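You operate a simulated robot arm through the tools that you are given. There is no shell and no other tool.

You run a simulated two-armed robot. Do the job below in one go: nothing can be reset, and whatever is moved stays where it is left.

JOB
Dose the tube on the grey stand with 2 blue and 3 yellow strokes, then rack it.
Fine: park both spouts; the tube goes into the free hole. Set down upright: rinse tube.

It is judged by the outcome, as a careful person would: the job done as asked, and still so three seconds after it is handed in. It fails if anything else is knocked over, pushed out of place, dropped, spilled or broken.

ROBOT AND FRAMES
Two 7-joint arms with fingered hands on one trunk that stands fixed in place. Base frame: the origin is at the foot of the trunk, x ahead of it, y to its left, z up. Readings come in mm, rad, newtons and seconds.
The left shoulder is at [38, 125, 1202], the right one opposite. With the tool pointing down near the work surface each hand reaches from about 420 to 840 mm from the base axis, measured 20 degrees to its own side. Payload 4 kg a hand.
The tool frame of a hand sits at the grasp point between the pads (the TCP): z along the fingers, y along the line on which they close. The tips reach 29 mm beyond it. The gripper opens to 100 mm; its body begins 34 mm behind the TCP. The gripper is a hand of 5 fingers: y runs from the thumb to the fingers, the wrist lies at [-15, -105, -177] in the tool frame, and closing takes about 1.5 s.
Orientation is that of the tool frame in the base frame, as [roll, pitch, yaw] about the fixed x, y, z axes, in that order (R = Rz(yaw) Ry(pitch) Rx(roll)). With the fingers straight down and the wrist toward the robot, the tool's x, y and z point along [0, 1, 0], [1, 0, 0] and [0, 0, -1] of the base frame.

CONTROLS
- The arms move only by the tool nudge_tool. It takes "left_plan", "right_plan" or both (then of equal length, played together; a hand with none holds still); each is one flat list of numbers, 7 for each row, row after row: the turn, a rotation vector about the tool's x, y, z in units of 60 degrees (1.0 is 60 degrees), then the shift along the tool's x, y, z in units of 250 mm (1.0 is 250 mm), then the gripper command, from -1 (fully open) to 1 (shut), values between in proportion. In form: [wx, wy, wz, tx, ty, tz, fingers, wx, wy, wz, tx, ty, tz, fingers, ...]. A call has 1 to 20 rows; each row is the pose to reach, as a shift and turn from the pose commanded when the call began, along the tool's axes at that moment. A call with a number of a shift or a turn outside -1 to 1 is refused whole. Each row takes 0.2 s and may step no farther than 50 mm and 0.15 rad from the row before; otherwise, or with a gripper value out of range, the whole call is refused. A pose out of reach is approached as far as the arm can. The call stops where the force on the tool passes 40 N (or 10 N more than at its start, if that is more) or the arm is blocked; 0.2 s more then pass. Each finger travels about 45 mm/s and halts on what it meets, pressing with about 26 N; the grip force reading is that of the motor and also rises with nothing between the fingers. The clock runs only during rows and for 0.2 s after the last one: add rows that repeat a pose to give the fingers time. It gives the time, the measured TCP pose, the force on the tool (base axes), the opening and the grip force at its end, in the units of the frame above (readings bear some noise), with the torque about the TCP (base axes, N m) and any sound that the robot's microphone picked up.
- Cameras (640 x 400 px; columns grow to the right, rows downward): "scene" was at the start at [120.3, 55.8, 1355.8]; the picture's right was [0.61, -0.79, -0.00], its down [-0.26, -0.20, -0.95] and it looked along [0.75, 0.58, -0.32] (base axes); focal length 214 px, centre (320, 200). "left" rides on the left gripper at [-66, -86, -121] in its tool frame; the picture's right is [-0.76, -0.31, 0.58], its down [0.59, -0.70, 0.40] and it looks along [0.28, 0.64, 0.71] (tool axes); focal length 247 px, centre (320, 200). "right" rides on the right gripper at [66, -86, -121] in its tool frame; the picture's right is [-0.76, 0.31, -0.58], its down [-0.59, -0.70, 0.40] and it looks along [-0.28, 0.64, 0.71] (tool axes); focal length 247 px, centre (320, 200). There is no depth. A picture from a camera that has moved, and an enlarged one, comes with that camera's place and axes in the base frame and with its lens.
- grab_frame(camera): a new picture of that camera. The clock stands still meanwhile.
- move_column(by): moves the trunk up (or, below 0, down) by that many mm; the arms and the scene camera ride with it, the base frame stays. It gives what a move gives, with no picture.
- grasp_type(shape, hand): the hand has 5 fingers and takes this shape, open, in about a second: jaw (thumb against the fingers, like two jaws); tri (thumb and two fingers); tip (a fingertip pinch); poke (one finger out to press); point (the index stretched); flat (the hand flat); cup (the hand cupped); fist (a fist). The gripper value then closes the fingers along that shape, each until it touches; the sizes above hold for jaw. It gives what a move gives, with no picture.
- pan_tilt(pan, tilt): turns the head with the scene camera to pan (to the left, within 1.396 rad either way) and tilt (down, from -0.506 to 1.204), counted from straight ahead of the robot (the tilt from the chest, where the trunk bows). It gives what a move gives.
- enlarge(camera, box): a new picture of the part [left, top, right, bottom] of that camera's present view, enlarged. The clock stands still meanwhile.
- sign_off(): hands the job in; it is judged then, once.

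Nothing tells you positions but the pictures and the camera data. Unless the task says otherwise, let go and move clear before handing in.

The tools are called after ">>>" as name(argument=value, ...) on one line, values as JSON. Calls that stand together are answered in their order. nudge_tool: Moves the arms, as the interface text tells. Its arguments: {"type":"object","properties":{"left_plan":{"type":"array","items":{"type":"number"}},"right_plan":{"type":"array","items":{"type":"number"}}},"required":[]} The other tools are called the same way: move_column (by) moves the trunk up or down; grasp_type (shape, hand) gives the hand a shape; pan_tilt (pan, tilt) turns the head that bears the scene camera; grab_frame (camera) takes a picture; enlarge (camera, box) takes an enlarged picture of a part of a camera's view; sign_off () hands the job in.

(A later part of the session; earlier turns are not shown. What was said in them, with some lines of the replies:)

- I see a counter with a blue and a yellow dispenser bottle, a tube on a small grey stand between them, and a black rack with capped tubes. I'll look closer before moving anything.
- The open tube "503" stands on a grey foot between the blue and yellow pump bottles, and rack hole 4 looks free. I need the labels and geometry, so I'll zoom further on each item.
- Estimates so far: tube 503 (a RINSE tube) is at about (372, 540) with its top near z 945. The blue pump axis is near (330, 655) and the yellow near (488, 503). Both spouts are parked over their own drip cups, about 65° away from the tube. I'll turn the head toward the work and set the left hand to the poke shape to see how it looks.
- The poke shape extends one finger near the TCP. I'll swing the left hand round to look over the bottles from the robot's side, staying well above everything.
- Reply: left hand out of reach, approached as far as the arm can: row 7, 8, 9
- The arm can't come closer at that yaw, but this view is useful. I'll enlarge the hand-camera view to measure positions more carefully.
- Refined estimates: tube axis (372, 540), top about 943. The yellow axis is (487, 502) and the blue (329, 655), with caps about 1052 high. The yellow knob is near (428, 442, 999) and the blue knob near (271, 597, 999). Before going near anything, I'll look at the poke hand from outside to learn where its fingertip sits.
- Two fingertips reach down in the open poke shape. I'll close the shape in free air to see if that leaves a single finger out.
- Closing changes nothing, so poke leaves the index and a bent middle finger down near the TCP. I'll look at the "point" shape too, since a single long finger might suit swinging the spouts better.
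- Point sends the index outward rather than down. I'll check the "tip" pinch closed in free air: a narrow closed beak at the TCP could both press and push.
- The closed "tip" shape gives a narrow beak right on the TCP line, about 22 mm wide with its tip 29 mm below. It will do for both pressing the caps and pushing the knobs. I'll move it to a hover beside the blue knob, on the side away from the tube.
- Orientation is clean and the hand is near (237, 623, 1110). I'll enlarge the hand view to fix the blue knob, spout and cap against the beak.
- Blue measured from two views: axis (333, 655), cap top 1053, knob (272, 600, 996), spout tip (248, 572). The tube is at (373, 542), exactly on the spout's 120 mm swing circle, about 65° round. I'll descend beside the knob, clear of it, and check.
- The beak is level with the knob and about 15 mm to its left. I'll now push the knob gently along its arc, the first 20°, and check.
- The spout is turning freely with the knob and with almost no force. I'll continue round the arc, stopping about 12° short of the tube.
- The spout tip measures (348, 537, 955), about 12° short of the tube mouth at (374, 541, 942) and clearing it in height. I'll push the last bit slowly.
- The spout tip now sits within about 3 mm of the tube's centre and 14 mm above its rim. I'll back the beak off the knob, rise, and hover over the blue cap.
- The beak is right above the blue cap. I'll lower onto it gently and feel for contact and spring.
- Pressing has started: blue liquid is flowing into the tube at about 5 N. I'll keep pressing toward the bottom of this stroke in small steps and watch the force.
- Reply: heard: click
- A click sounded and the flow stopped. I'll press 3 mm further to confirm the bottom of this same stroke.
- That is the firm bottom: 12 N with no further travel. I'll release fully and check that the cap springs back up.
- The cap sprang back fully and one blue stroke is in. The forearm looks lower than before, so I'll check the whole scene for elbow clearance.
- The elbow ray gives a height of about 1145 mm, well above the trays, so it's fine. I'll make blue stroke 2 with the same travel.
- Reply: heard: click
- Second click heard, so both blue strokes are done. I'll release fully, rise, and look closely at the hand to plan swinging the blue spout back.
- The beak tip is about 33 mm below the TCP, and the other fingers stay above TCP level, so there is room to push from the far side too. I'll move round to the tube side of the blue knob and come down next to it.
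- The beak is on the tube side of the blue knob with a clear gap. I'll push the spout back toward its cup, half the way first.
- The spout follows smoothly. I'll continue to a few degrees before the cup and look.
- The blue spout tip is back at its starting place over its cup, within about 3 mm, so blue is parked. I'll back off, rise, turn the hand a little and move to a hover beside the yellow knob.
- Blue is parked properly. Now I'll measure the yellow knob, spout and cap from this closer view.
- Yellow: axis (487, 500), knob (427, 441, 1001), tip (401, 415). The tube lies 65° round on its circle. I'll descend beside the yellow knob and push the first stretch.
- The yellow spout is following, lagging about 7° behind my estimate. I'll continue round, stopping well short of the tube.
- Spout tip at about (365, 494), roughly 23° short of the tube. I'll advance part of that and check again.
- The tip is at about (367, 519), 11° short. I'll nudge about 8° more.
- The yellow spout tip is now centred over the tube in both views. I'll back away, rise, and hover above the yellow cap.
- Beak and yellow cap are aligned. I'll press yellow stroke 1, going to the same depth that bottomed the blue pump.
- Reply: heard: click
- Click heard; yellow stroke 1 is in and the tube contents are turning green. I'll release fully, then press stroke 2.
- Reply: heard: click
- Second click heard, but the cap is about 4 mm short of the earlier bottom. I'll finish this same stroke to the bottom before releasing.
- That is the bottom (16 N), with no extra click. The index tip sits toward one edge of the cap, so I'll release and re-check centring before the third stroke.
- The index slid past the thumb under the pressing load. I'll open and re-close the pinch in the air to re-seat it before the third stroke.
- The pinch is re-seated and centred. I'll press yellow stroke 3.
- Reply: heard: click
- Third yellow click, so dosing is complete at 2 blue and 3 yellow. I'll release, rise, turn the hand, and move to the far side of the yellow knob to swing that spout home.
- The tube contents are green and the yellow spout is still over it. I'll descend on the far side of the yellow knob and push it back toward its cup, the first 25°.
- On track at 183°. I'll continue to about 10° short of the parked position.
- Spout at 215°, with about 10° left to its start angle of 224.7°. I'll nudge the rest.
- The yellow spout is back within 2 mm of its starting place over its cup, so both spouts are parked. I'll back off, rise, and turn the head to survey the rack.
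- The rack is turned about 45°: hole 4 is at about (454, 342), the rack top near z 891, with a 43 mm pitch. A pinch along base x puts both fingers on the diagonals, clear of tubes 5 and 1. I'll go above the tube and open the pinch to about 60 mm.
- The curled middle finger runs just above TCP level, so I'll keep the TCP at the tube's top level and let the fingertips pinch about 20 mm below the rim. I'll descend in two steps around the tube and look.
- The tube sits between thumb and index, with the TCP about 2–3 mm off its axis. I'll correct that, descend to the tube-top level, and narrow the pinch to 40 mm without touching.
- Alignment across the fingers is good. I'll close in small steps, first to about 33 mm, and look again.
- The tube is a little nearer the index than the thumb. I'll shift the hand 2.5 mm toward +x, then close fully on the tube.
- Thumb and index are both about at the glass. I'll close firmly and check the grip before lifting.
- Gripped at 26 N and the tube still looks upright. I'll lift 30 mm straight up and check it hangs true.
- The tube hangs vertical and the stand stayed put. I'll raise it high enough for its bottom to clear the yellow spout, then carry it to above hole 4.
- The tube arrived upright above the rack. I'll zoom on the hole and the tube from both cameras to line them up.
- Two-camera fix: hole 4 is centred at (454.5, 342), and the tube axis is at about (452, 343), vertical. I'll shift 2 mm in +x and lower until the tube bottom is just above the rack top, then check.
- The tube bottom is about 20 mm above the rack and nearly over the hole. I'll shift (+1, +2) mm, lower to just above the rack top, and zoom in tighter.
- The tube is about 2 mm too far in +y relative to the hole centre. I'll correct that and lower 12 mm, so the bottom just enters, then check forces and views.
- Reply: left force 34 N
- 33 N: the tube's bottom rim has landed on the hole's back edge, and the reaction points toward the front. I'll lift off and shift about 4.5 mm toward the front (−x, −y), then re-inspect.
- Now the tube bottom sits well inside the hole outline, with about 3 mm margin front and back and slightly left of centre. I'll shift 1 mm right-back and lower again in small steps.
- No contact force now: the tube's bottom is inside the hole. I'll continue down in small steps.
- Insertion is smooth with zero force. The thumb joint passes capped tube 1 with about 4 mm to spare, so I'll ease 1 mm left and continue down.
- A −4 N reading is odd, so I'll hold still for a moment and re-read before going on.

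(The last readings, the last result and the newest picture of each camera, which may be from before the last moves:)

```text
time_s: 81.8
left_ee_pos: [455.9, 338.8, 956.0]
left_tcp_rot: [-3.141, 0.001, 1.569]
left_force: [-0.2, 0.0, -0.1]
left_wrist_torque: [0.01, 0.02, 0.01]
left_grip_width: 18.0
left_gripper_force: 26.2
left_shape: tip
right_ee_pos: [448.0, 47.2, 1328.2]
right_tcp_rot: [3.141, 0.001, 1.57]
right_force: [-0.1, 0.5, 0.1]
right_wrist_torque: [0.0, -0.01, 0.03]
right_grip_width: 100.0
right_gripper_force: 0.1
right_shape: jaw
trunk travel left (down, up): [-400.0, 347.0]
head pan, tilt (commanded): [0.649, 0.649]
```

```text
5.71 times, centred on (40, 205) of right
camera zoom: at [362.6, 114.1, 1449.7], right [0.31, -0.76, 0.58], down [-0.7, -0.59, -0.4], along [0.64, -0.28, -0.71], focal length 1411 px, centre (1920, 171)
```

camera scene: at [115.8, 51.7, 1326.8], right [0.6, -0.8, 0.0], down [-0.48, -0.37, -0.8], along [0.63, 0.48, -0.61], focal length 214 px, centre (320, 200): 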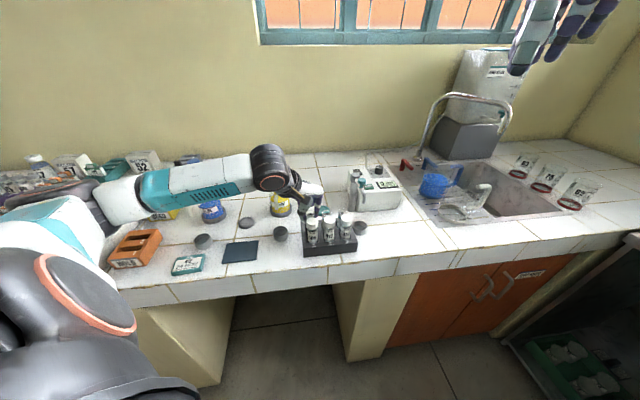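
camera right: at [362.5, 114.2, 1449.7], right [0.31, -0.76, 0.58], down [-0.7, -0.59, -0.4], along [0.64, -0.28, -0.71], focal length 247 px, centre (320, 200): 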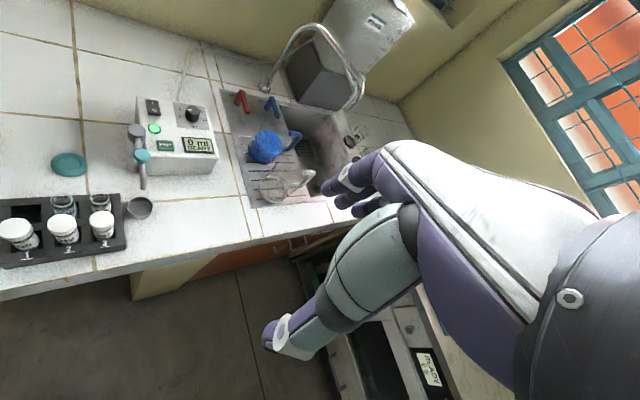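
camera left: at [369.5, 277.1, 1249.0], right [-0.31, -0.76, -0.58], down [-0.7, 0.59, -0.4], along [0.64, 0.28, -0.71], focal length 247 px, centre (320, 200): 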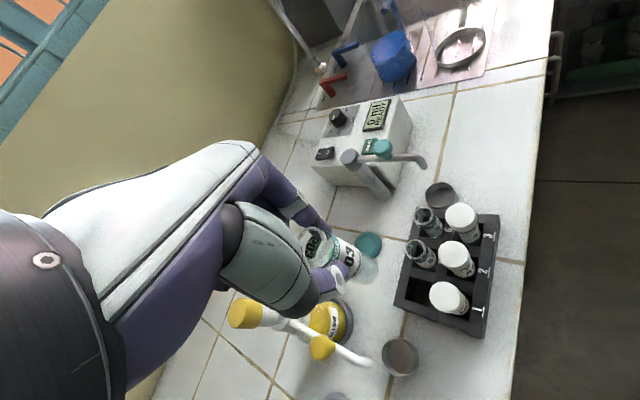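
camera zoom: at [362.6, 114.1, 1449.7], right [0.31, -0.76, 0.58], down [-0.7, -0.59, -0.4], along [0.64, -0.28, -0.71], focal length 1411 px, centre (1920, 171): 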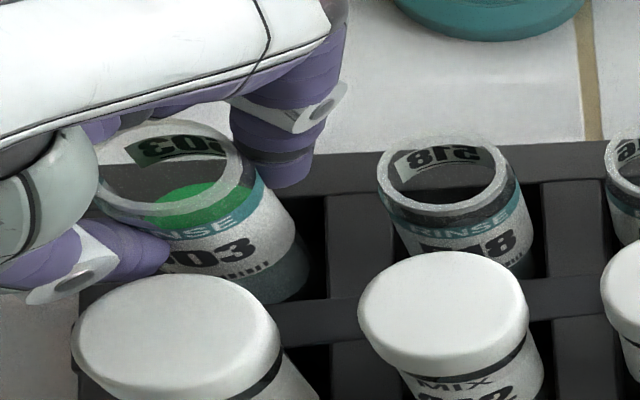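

At 956 the force is zero again, and it becomes a mild downward pull only when lower. Nothing visible has moved. I'll go down again in small increments and read the force at each.

>>> nudge_tool(left_plan=[0, 0, 0, 0, 0, 0.012, 1, 0, 0, 0, 0, 0, 0.024, 1, 0, 0, 0, 0, 0, 0.024, 1])

>>> nudge_tool(left_plan=[0, 0, 0, 0, 0, 0.012, 1, 0, 0, 0, 0, 0, 0.024, 1, 0, 0, 0, 0, 0, 0.024, 1])

>>> enlarge(camera="right", box=[0, 170, 80, 240])

>>> enlarge(camera="left", box=[280, 190, 400, 300])

```text
time_s: 82.5
left_ee_pos: [457.1, 339.3, 948.8]
left_tcp_rot: [-3.14, -0.001, 1.57]
left_force: [1.4, -0.7, -1.7]
left_wrist_torque: [-0.01, -0.01, 0.02]
left_grip_width: 18.0
left_gripper_force: 25.5
left_shape: tip
right_ee_pos: [449.8, 47.4, 1328.2]
right_tcp_rot: [-3.14, 0.002, 1.569]
right_force: [0.6, -0.3, -1.0]
right_wrist_torque: [-0.01, -0.02, -0.03]
right_grip_width: 100.0
right_gripper_force: 0.0
right_shape: jaw
trunk travel left (down, up): [-400.0, 347.0]
head pan, tilt (commanded): [0.649, 0.649]
```

```text
time_s: 83.3
left_ee_pos: [456.2, 339.7, 943.0]
left_tcp_rot: [3.141, 0.0, 1.57]
left_force: [-0.6, 0.2, -3.8]
left_wrist_torque: [-0.03, -0.01, -0.01]
left_grip_width: 17.8
left_gripper_force: 25.7
left_shape: tip
right_ee_pos: [448.3, 47.8, 1329.4]
right_tcp_rot: [-3.14, 0.0, 1.571]
right_force: [-0.1, 0.2, 0.4]
right_wrist_torque: [-0.01, -0.01, 0.01]
right_grip_width: 99.9
right_gripper_force: 0.1
right_shape: jaw
trunk travel left (down, up): [-400.0, 347.0]
head pan, tilt (commanded): [0.649, 0.649]
```

```text
5.71 times, centred on (40, 205) of right
camera zoom: at [362.9, 114.3, 1449.6], right [0.31, -0.76, 0.58], down [-0.7, -0.59, -0.4], along [0.64, -0.28, -0.71], focal length 1411 px, centre (1920, 171)
```

zoom: 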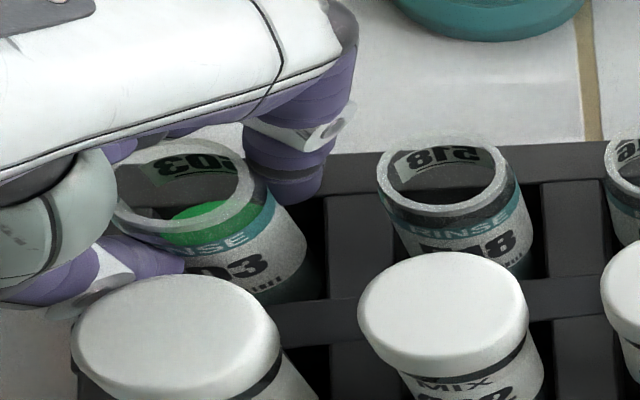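

```text
3.64 times, centred on (340, 245) of left
camera zoom: at [370.6, 274.0, 1064.2], right [-0.31, -0.76, -0.58], down [-0.7, 0.59, -0.4], along [0.64, 0.28, -0.71], focal length 898 px, centre (247, 36)
```

zoom: 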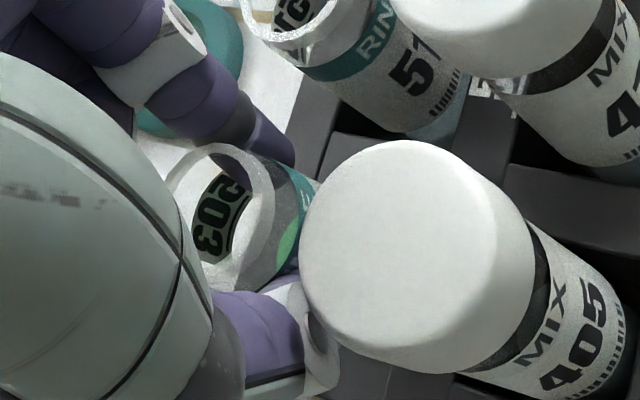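

The tube's rim is now level with its neighbour in hole 5, so it is nearly seated. I'll lower 2 mm at a time to feel the floor.

>>> nudge_tool(left_plan=[0, 0, 0, 0, 0, 0.008, 1, 0, 0, 0, 0, 0, 0.008, 1])

>>> nudge_tool(left_plan=[0, 0, 0, 0, 0, 0.008, 1, 0, 0, 0, 0, 0, 0.008, 1])

```text
time_s: 84.0
left_ee_pos: [457.2, 339.1, 942.5]
left_tcp_rot: [3.141, -0.001, 1.572]
left_force: [-0.6, -0.5, -2.6]
left_wrist_torque: [-0.01, -0.01, 0.01]
left_grip_width: 17.9
left_gripper_force: 25.6
left_shape: tip
right_ee_pos: [449.1, 46.4, 1328.0]
right_tcp_rot: [-3.14, 0.0, 1.571]
right_force: [0.3, -0.1, -0.6]
right_wrist_torque: [-0.02, 0.03, -0.02]
right_grip_width: 99.9
right_gripper_force: 0.1
right_shape: jaw
trunk travel left (down, up): [-400.0, 347.0]
head pan, tilt (commanded): [0.649, 0.649]
```

```text
time_s: 84.5
left_ee_pos: [456.4, 340.1, 939.7]
left_tcp_rot: [-3.141, -0.001, 1.573]
left_force: [0.7, 0.5, -0.4]
left_wrist_torque: [-0.02, 0.02, 0.02]
left_grip_width: 18.1
left_gripper_force: 25.8
left_shape: tip
right_ee_pos: [448.9, 47.5, 1327.8]
right_tcp_rot: [3.141, 0.0, 1.569]
right_force: [-0.6, 0.4, 0.1]
right_wrist_torque: [0.0, -0.01, -0.02]
right_grip_width: 99.9
right_gripper_force: 0.1
right_shape: jaw
trunk travel left (down, up): [-400.0, 347.0]
head pan, tilt (commanded): [0.649, 0.649]
```

The pull has faded to zero, like the tube settling onto its seat. I'll press 1.5 mm more to confirm it is bearing on the floor.

>>> nudge_tool(left_plan=[0, 0, 0, 0, 0, 0.006, 1, 0, 0, 0, 0, 0, 0.006, 1])

>>> enlarge(camera="right", box=[0, 170, 80, 240])

>>> enlarge(camera="left", box=[280, 180, 400, 290])

>>> enlarge(camera="scene", box=[295, 185, 355, 250])

```text
time_s: 85.2
left_ee_pos: [457.0, 340.7, 938.9]
left_tcp_rot: [3.139, 0.001, 1.571]
left_force: [0.5, 1.2, 7.0]
left_wrist_torque: [0.03, 0.01, 0.03]
left_grip_width: 18.3
left_gripper_force: 26.1
left_shape: tip
right_ee_pos: [448.7, 47.3, 1328.8]
right_tcp_rot: [3.141, 0.001, 1.571]
right_force: [0.1, 0.9, 0.3]
right_wrist_torque: [-0.05, -0.01, -0.01]
right_grip_width: 100.0
right_gripper_force: 0.0
right_shape: jaw
trunk travel left (down, up): [-400.0, 347.0]
head pan, tilt (commanded): [0.649, 0.649]
```

```text
5.71 times, centred on (40, 205) of right
camera zoom: at [362.2, 113.8, 1449.9], right [0.31, -0.76, 0.58], down [-0.7, -0.59, -0.4], along [0.64, -0.28, -0.71], focal length 1411 px, centre (1920, 171)
```

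zoom: 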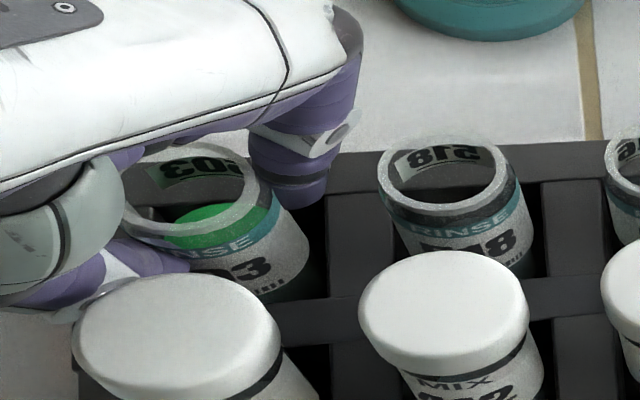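

```text
3.64 times, centred on (340, 235) of left
camera zoom: at [370.2, 273.7, 1060.0], right [-0.31, -0.76, -0.58], down [-0.7, 0.59, -0.4], along [0.64, 0.28, -0.71], focal length 898 px, centre (247, 73)
```

zoom: 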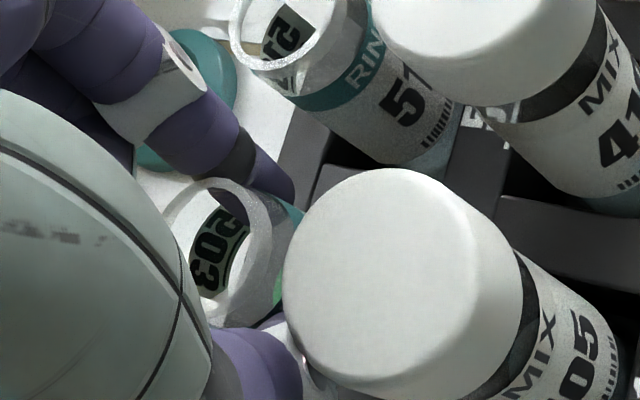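

```text
6.15 times, centred on (325, 218) of scene
camera zoom: at [115.2, 51.2, 1326.9], right [0.6, -0.8, 0.0], down [-0.48, -0.37, -0.8], along [0.63, 0.48, -0.6], focal length 1320 px, centre (289, 92)
```

zoom: 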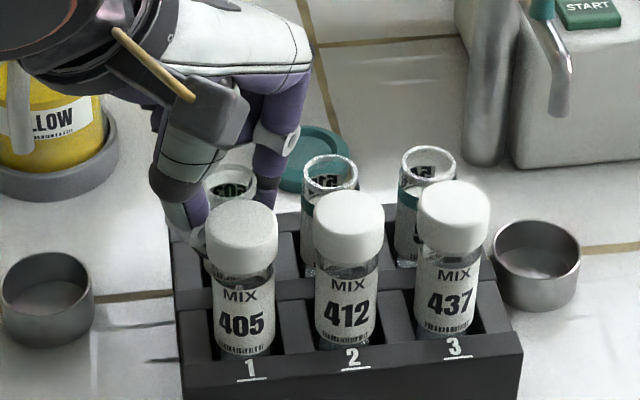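

It's seated: +7 N on the floor, with the rim level with tube 518 next to it. I'll ease off the pressure and open the fingers just enough to clear the glass.

>>> nudge_tool(left_plan=[0, 0, 0, 0, 0, -0.005, 1, 0, 0, 0, 0, 0, -0.005, 0.6, 0, 0, 0, 0, 0, -0.005, 0.5, 0, 0, 0, 0, 0, -0.005, 0.4, 0, 0, 0, 0, 0, -0.005, 0.3, 0, 0, 0, 0, 0, -0.005, 0.26, 0, 0, 0, 0, 0, -0.005, 0.26])

>>> enlarge(camera="right", box=[0, 170, 80, 240])

>>> enlarge(camera="left", box=[280, 180, 400, 290])

>>> enlarge(camera="scene", box=[295, 185, 355, 250])

```text
time_s: 86.8
left_ee_pos: [456.9, 340.1, 939.8]
left_tcp_rot: [3.142, -0.001, 1.572]
left_force: [0.0, 0.1, -0.5]
left_wrist_torque: [0.03, -0.01, 0.01]
left_grip_width: 36.3
left_gripper_force: 0.1
left_shape: tip
right_ee_pos: [450.2, 48.1, 1329.4]
right_tcp_rot: [3.141, 0.0, 1.571]
right_force: [-0.9, -0.3, -0.6]
right_wrist_torque: [0.01, 0.0, 0.03]
right_grip_width: 100.0
right_gripper_force: 0.0
right_shape: jaw
trunk travel left (down, up): [-400.0, 347.0]
head pan, tilt (commanded): [0.649, 0.649]
```

```text
5.71 times, centred on (40, 205) of right
camera zoom: at [362.5, 114.1, 1449.7], right [0.31, -0.76, 0.58], down [-0.7, -0.59, -0.4], along [0.64, -0.28, -0.71], focal length 1411 px, centre (1920, 171)
```

zoom: 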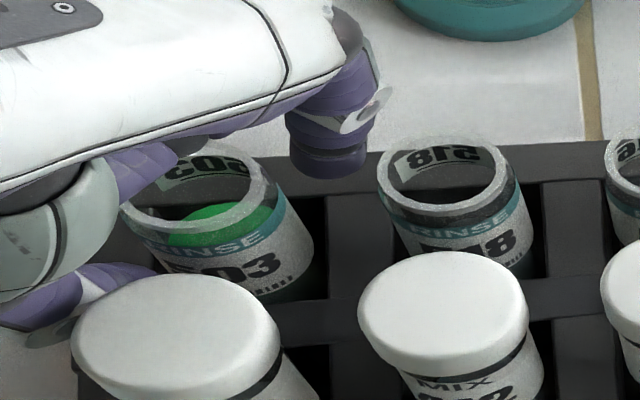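

```text
3.64 times, centred on (340, 235) of left
camera zoom: at [370.3, 273.7, 1060.4], right [-0.31, -0.76, -0.58], down [-0.7, 0.59, -0.4], along [0.64, 0.28, -0.71], focal length 898 px, centre (247, 73)
```

zoom: 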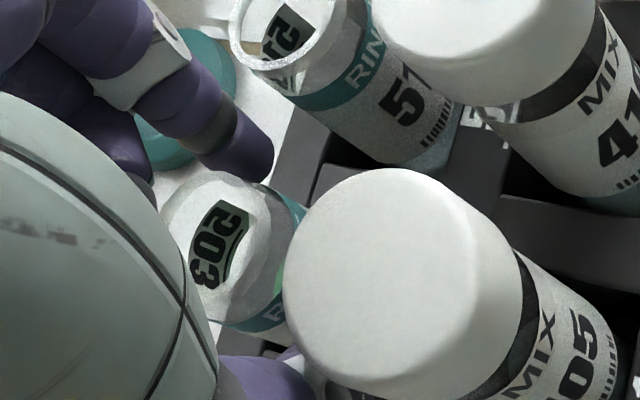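

```text
6.15 times, centred on (325, 218) of scene
camera zoom: at [115.5, 51.5, 1326.8], right [0.6, -0.8, 0.0], down [-0.48, -0.37, -0.8], along [0.63, 0.48, -0.6], focal length 1320 px, centre (289, 92)
```

zoom: 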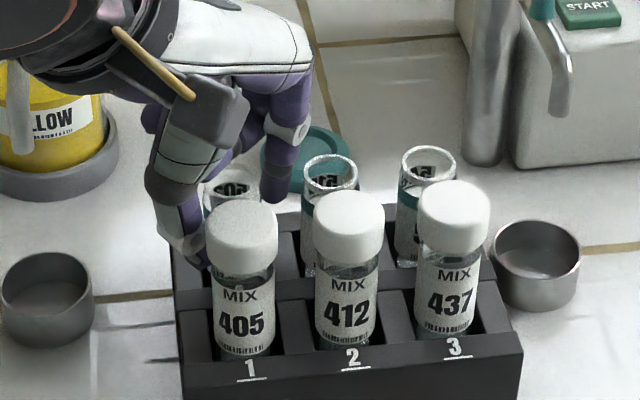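

The tube stays put and both fingers are clear of it. I'll lift slowly straight up, check partway, then go higher.

>>> nudge_tool(left_plan=[0, 0, 0, 0, 0, -0.016, 0.26, 0, 0, 0, 0, 0, -0.04, 0.26, 0, 0, 0, 0, 0, -0.08, 0.26, 0, 0, 0, 0, 0, -0.08, 0.26])

>>> enlarge(camera="right", box=[0, 160, 80, 240])

>>> enlarge(camera="left", box=[280, 170, 440, 300])

```text
time_s: 87.8
left_ee_pos: [456.9, 339.5, 959.9]
left_tcp_rot: [3.141, 0.0, 1.569]
left_force: [-0.6, -0.6, 0.1]
left_wrist_torque: [0.01, 0.0, -0.01]
left_grip_width: 36.2
left_gripper_force: 0.2
left_shape: tip
right_ee_pos: [449.2, 47.9, 1328.1]
right_tcp_rot: [-3.141, 0.0, 1.571]
right_force: [-0.5, -0.8, 0.1]
right_wrist_torque: [-0.03, 0.01, 0.0]
right_grip_width: 99.9
right_gripper_force: 0.1
right_shape: jaw
trunk travel left (down, up): [-400.0, 347.0]
head pan, tilt (commanded): [0.649, 0.649]
```

```text
5.00 times, centred on (40, 200) of right
camera zoom: at [362.6, 114.1, 1449.7], right [0.31, -0.76, 0.58], down [-0.7, -0.59, -0.4], along [0.64, -0.28, -0.71], focal length 1235 px, centre (1720, 200)
```

zoom: 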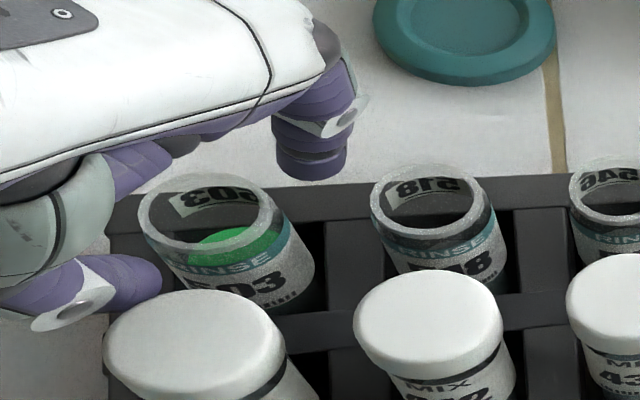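

```text
3.08 times, centred on (360, 235) of left
camera zoom: at [370.1, 273.6, 1080.7], right [-0.31, -0.76, -0.58], down [-0.7, 0.59, -0.4], along [0.64, 0.28, -0.71], focal length 760 px, centre (197, 92)
```

zoom: 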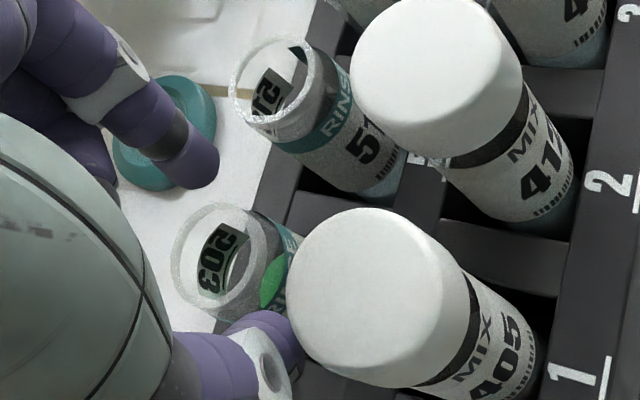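

The tube remains seated as the hand rises. I'll go on up clear of everything.

>>> nudge_tool(left_plan=[0, 0, 0, 0, 0, -0.06, 0.26, 0, 0, 0, 0, 0, -0.16, 0.26, 0, 0, 0, 0, 0, -0.28, 0.26, 0, 0, 0, 0, 0, -0.42, 0.26, 0, 0, 0, 0, 0, -0.56, 0.26, 0, 0, 0, 0, 0, -0.7, 0.26, 0, 0, 0, 0, 0, -0.84, 0.26, 0, 0, 0, 0, 0, -0.84, 0.26])

>>> grab_frame(camera="scene")

>>> enlarge(camera="scene", box=[265, 185, 385, 270])

>>> enlarge(camera="right", box=[0, 100, 180, 280])

>>> grab_frame(camera="left")

```text
time_s: 89.5
left_ee_pos: [457.0, 339.6, 1169.8]
left_tcp_rot: [-3.141, 0.0, 1.569]
left_force: [0.2, 0.7, -0.1]
left_wrist_torque: [0.0, 0.01, 0.02]
left_grip_width: 36.5
left_gripper_force: 0.2
left_shape: tip
right_ee_pos: [448.9, 47.5, 1329.7]
right_tcp_rot: [3.141, -0.001, 1.572]
right_force: [-0.9, 0.8, 0.4]
right_wrist_torque: [-0.05, -0.01, -0.02]
right_grip_width: 99.8
right_gripper_force: 0.1
right_shape: jaw
trunk travel left (down, up): [-400.0, 347.0]
head pan, tilt (commanded): [0.649, 0.649]
```

```text
taken
camera scene: at [115.4, 51.7, 1326.8], right [0.6, -0.8, 0.0], down [-0.48, -0.37, -0.8], along [0.63, 0.48, -0.6], focal length 214 px, centre (320, 200)
```

scene: 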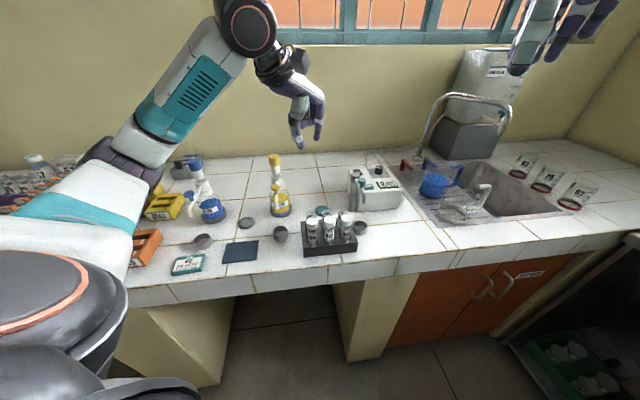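

```text
4.71 times, centred on (325, 228) of scene
camera zoom: at [115.4, 51.7, 1326.8], right [0.6, -0.8, 0.0], down [-0.48, -0.37, -0.8], along [0.63, 0.48, -0.6], focal length 1009 px, centre (296, 71)
```

zoom: 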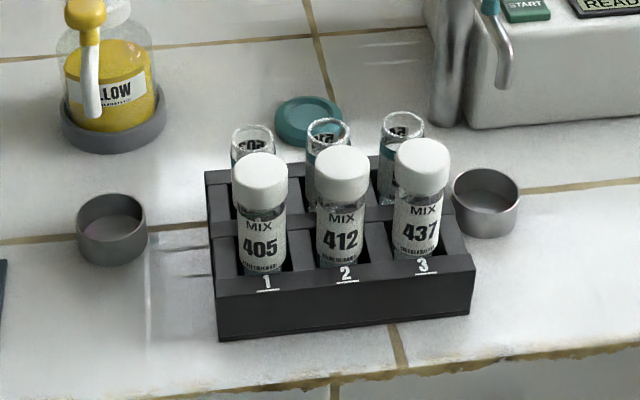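

```text
2.22 times, centred on (90, 190) of right
camera zoom: at [362.5, 114.3, 1449.7], right [0.31, -0.76, 0.58], down [-0.7, -0.59, -0.4], along [0.64, -0.28, -0.71], focal length 549 px, centre (831, 222)
```

zoom: 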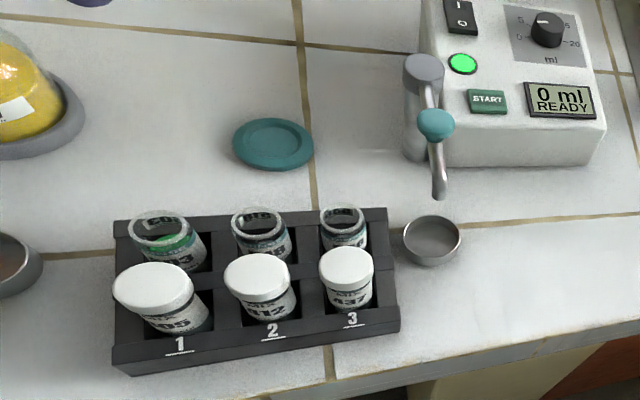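

```text
taken
camera left: at [370.1, 274.2, 1290.6], right [-0.31, -0.76, -0.58], down [-0.7, 0.59, -0.4], along [0.64, 0.28, -0.71], focal length 247 px, centre (320, 200)
```

left: 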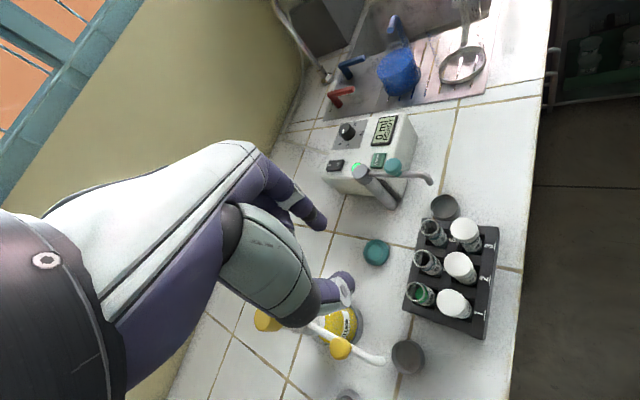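

Tube 503 stands upright in hole 4 and its neighbours and the rack are unmoved. I'll bring the left hand back to its starting place and compare the spouts with the very first view.

>>> nudge_tool(left_plan=[0, 0, 0, 0, 0, -0.16, 0.26, 0, 0, 0, 0, 0, -0.32, 0.26, 0, 0, 0, 0.12, -0.034, -0.368, 0.26, 0, 0, 0, 0.28, -0.08, -0.368, 0.26, 0, 0, 0, 0.45, -0.128, -0.368, 0.26, 0, 0, 0, 0.62, -0.176, -0.368, 0.26, 0, 0, 0, 0.62, -0.176, -0.368, 0.26])

>>> pan_tilt(pan=0.654, tilt=0.33)

>>> grab_frame(camera="scene")

>>> enlarge(camera="scene", box=[170, 225, 300, 310])

>>> enlarge(camera="scene", box=[160, 220, 420, 382])

>>> grab_frame(camera="left")

```text
time_s: 91.2
left_ee_pos: [411.8, 495.4, 1261.9]
left_tcp_rot: [-3.141, 0.0, 1.569]
left_force: [0.7, -0.4, 0.6]
left_wrist_torque: [0.0, -0.02, 0.0]
left_grip_width: 36.5
left_gripper_force: 0.1
left_shape: tip
right_ee_pos: [450.7, 46.8, 1327.6]
right_tcp_rot: [-3.138, 0.001, 1.57]
right_force: [-0.3, 0.9, -0.4]
right_wrist_torque: [0.02, 0.0, -0.01]
right_grip_width: 99.8
right_gripper_force: 0.0
right_shape: jaw
trunk travel left (down, up): [-400.0, 347.0]
head pan, tilt (commanded): [0.649, 0.649]
```

```text
time_s: 92.0
left_ee_pos: [411.2, 496.0, 1262.5]
left_tcp_rot: [-3.141, 0.0, 1.571]
left_force: [-0.1, -0.1, -0.9]
left_wrist_torque: [0.03, 0.02, 0.0]
left_grip_width: 36.5
left_gripper_force: 0.1
left_shape: tip
right_ee_pos: [448.5, 47.0, 1329.1]
right_tcp_rot: [3.14, 0.0, 1.571]
right_force: [-0.2, -0.2, 0.2]
right_wrist_torque: [0.01, 0.0, 0.04]
right_grip_width: 100.0
right_gripper_force: 0.1
right_shape: jaw
trunk travel left (down, up): [-400.0, 347.0]
head pan, tilt (commanded): [0.654, 0.33]
```

```text
taken
camera scene: at [120.7, 55.7, 1355.7], right [0.61, -0.79, 0.0], down [-0.26, -0.2, -0.95], along [0.75, 0.58, -0.33], focal length 214 px, centre (320, 200)
```

scene: 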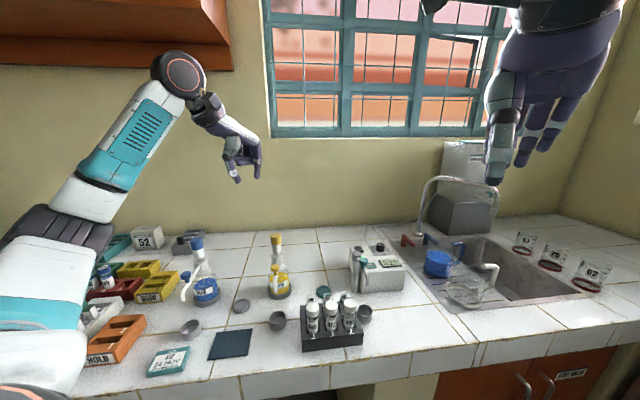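

```text
4.71 times, centred on (235, 268) of scene
camera zoom: at [120.7, 55.7, 1355.7], right [0.61, -0.79, 0.0], down [-0.26, -0.2, -0.95], along [0.75, 0.58, -0.33], focal length 1009 px, centre (720, -118)
```

zoom: 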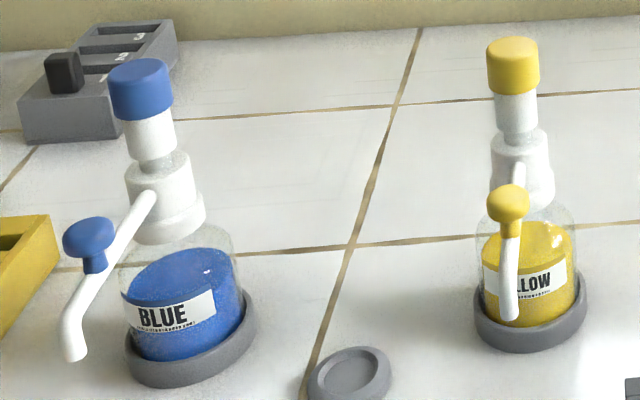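

```text
2.46 times, centred on (290, 301) of scene
camera zoom: at [120.7, 55.7, 1355.7], right [0.61, -0.79, 0.0], down [-0.26, -0.2, -0.95], along [0.75, 0.58, -0.33], focal length 528 px, centre (394, -49)
```

zoom: 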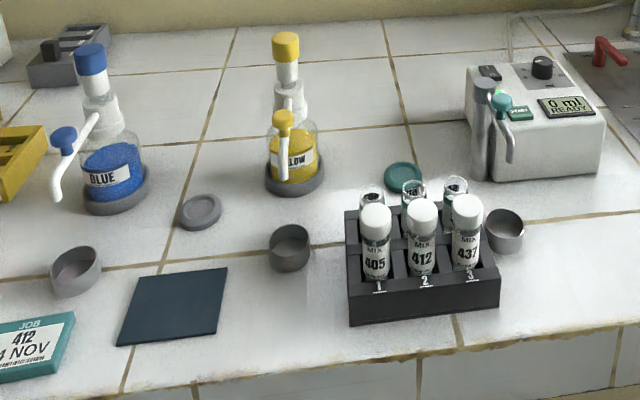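

```text
taken
camera left: at [325.6, 430.0, 1382.5], right [-0.31, -0.76, -0.58], down [-0.7, 0.59, -0.4], along [0.64, 0.28, -0.71], focal length 247 px, centre (320, 200)
```

left: 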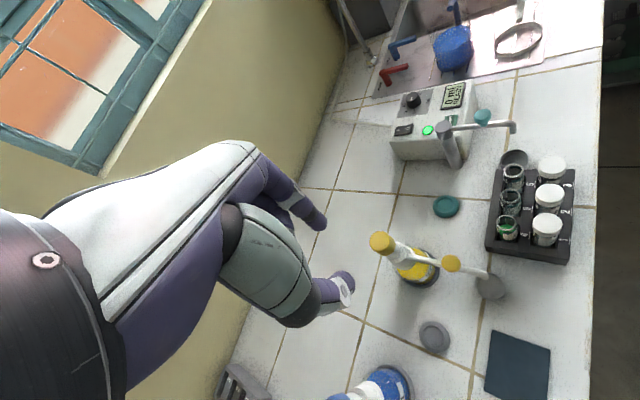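

Everything matches the first view: both spouts sit at their original parked positions over their cups. The stand, rack and neighbouring tubes are unmoved, and tube 503, holding its green mix, stands upright in hole 4. Both hands are clear, so I'm handing in.

>>> sign_off()

```text
The job is handed in.
```

The job is done and handed in. Tube 503 got 2 blue and 3 yellow strokes and now stands upright in hole 4 of the rack.

- **Dosing:** each stroke went to the bottom of the pump, and I heard one click per stroke (2 blue, 3 yellow). I saw no drips on the counter.
- **Spouts:** both are back over their drip cups. In the final view they line up with where they stood at the start.
- **Racking:** on the first try the tube's bottom caught the back edge of the hole at about 33 N. I lifted it, shifted it and seated it properly. It looks intact, and its rim is level with the tube in hole 5.
- **Everything else:** the rack, its other tubes and the grey stand are where they were, and both hands are clear.
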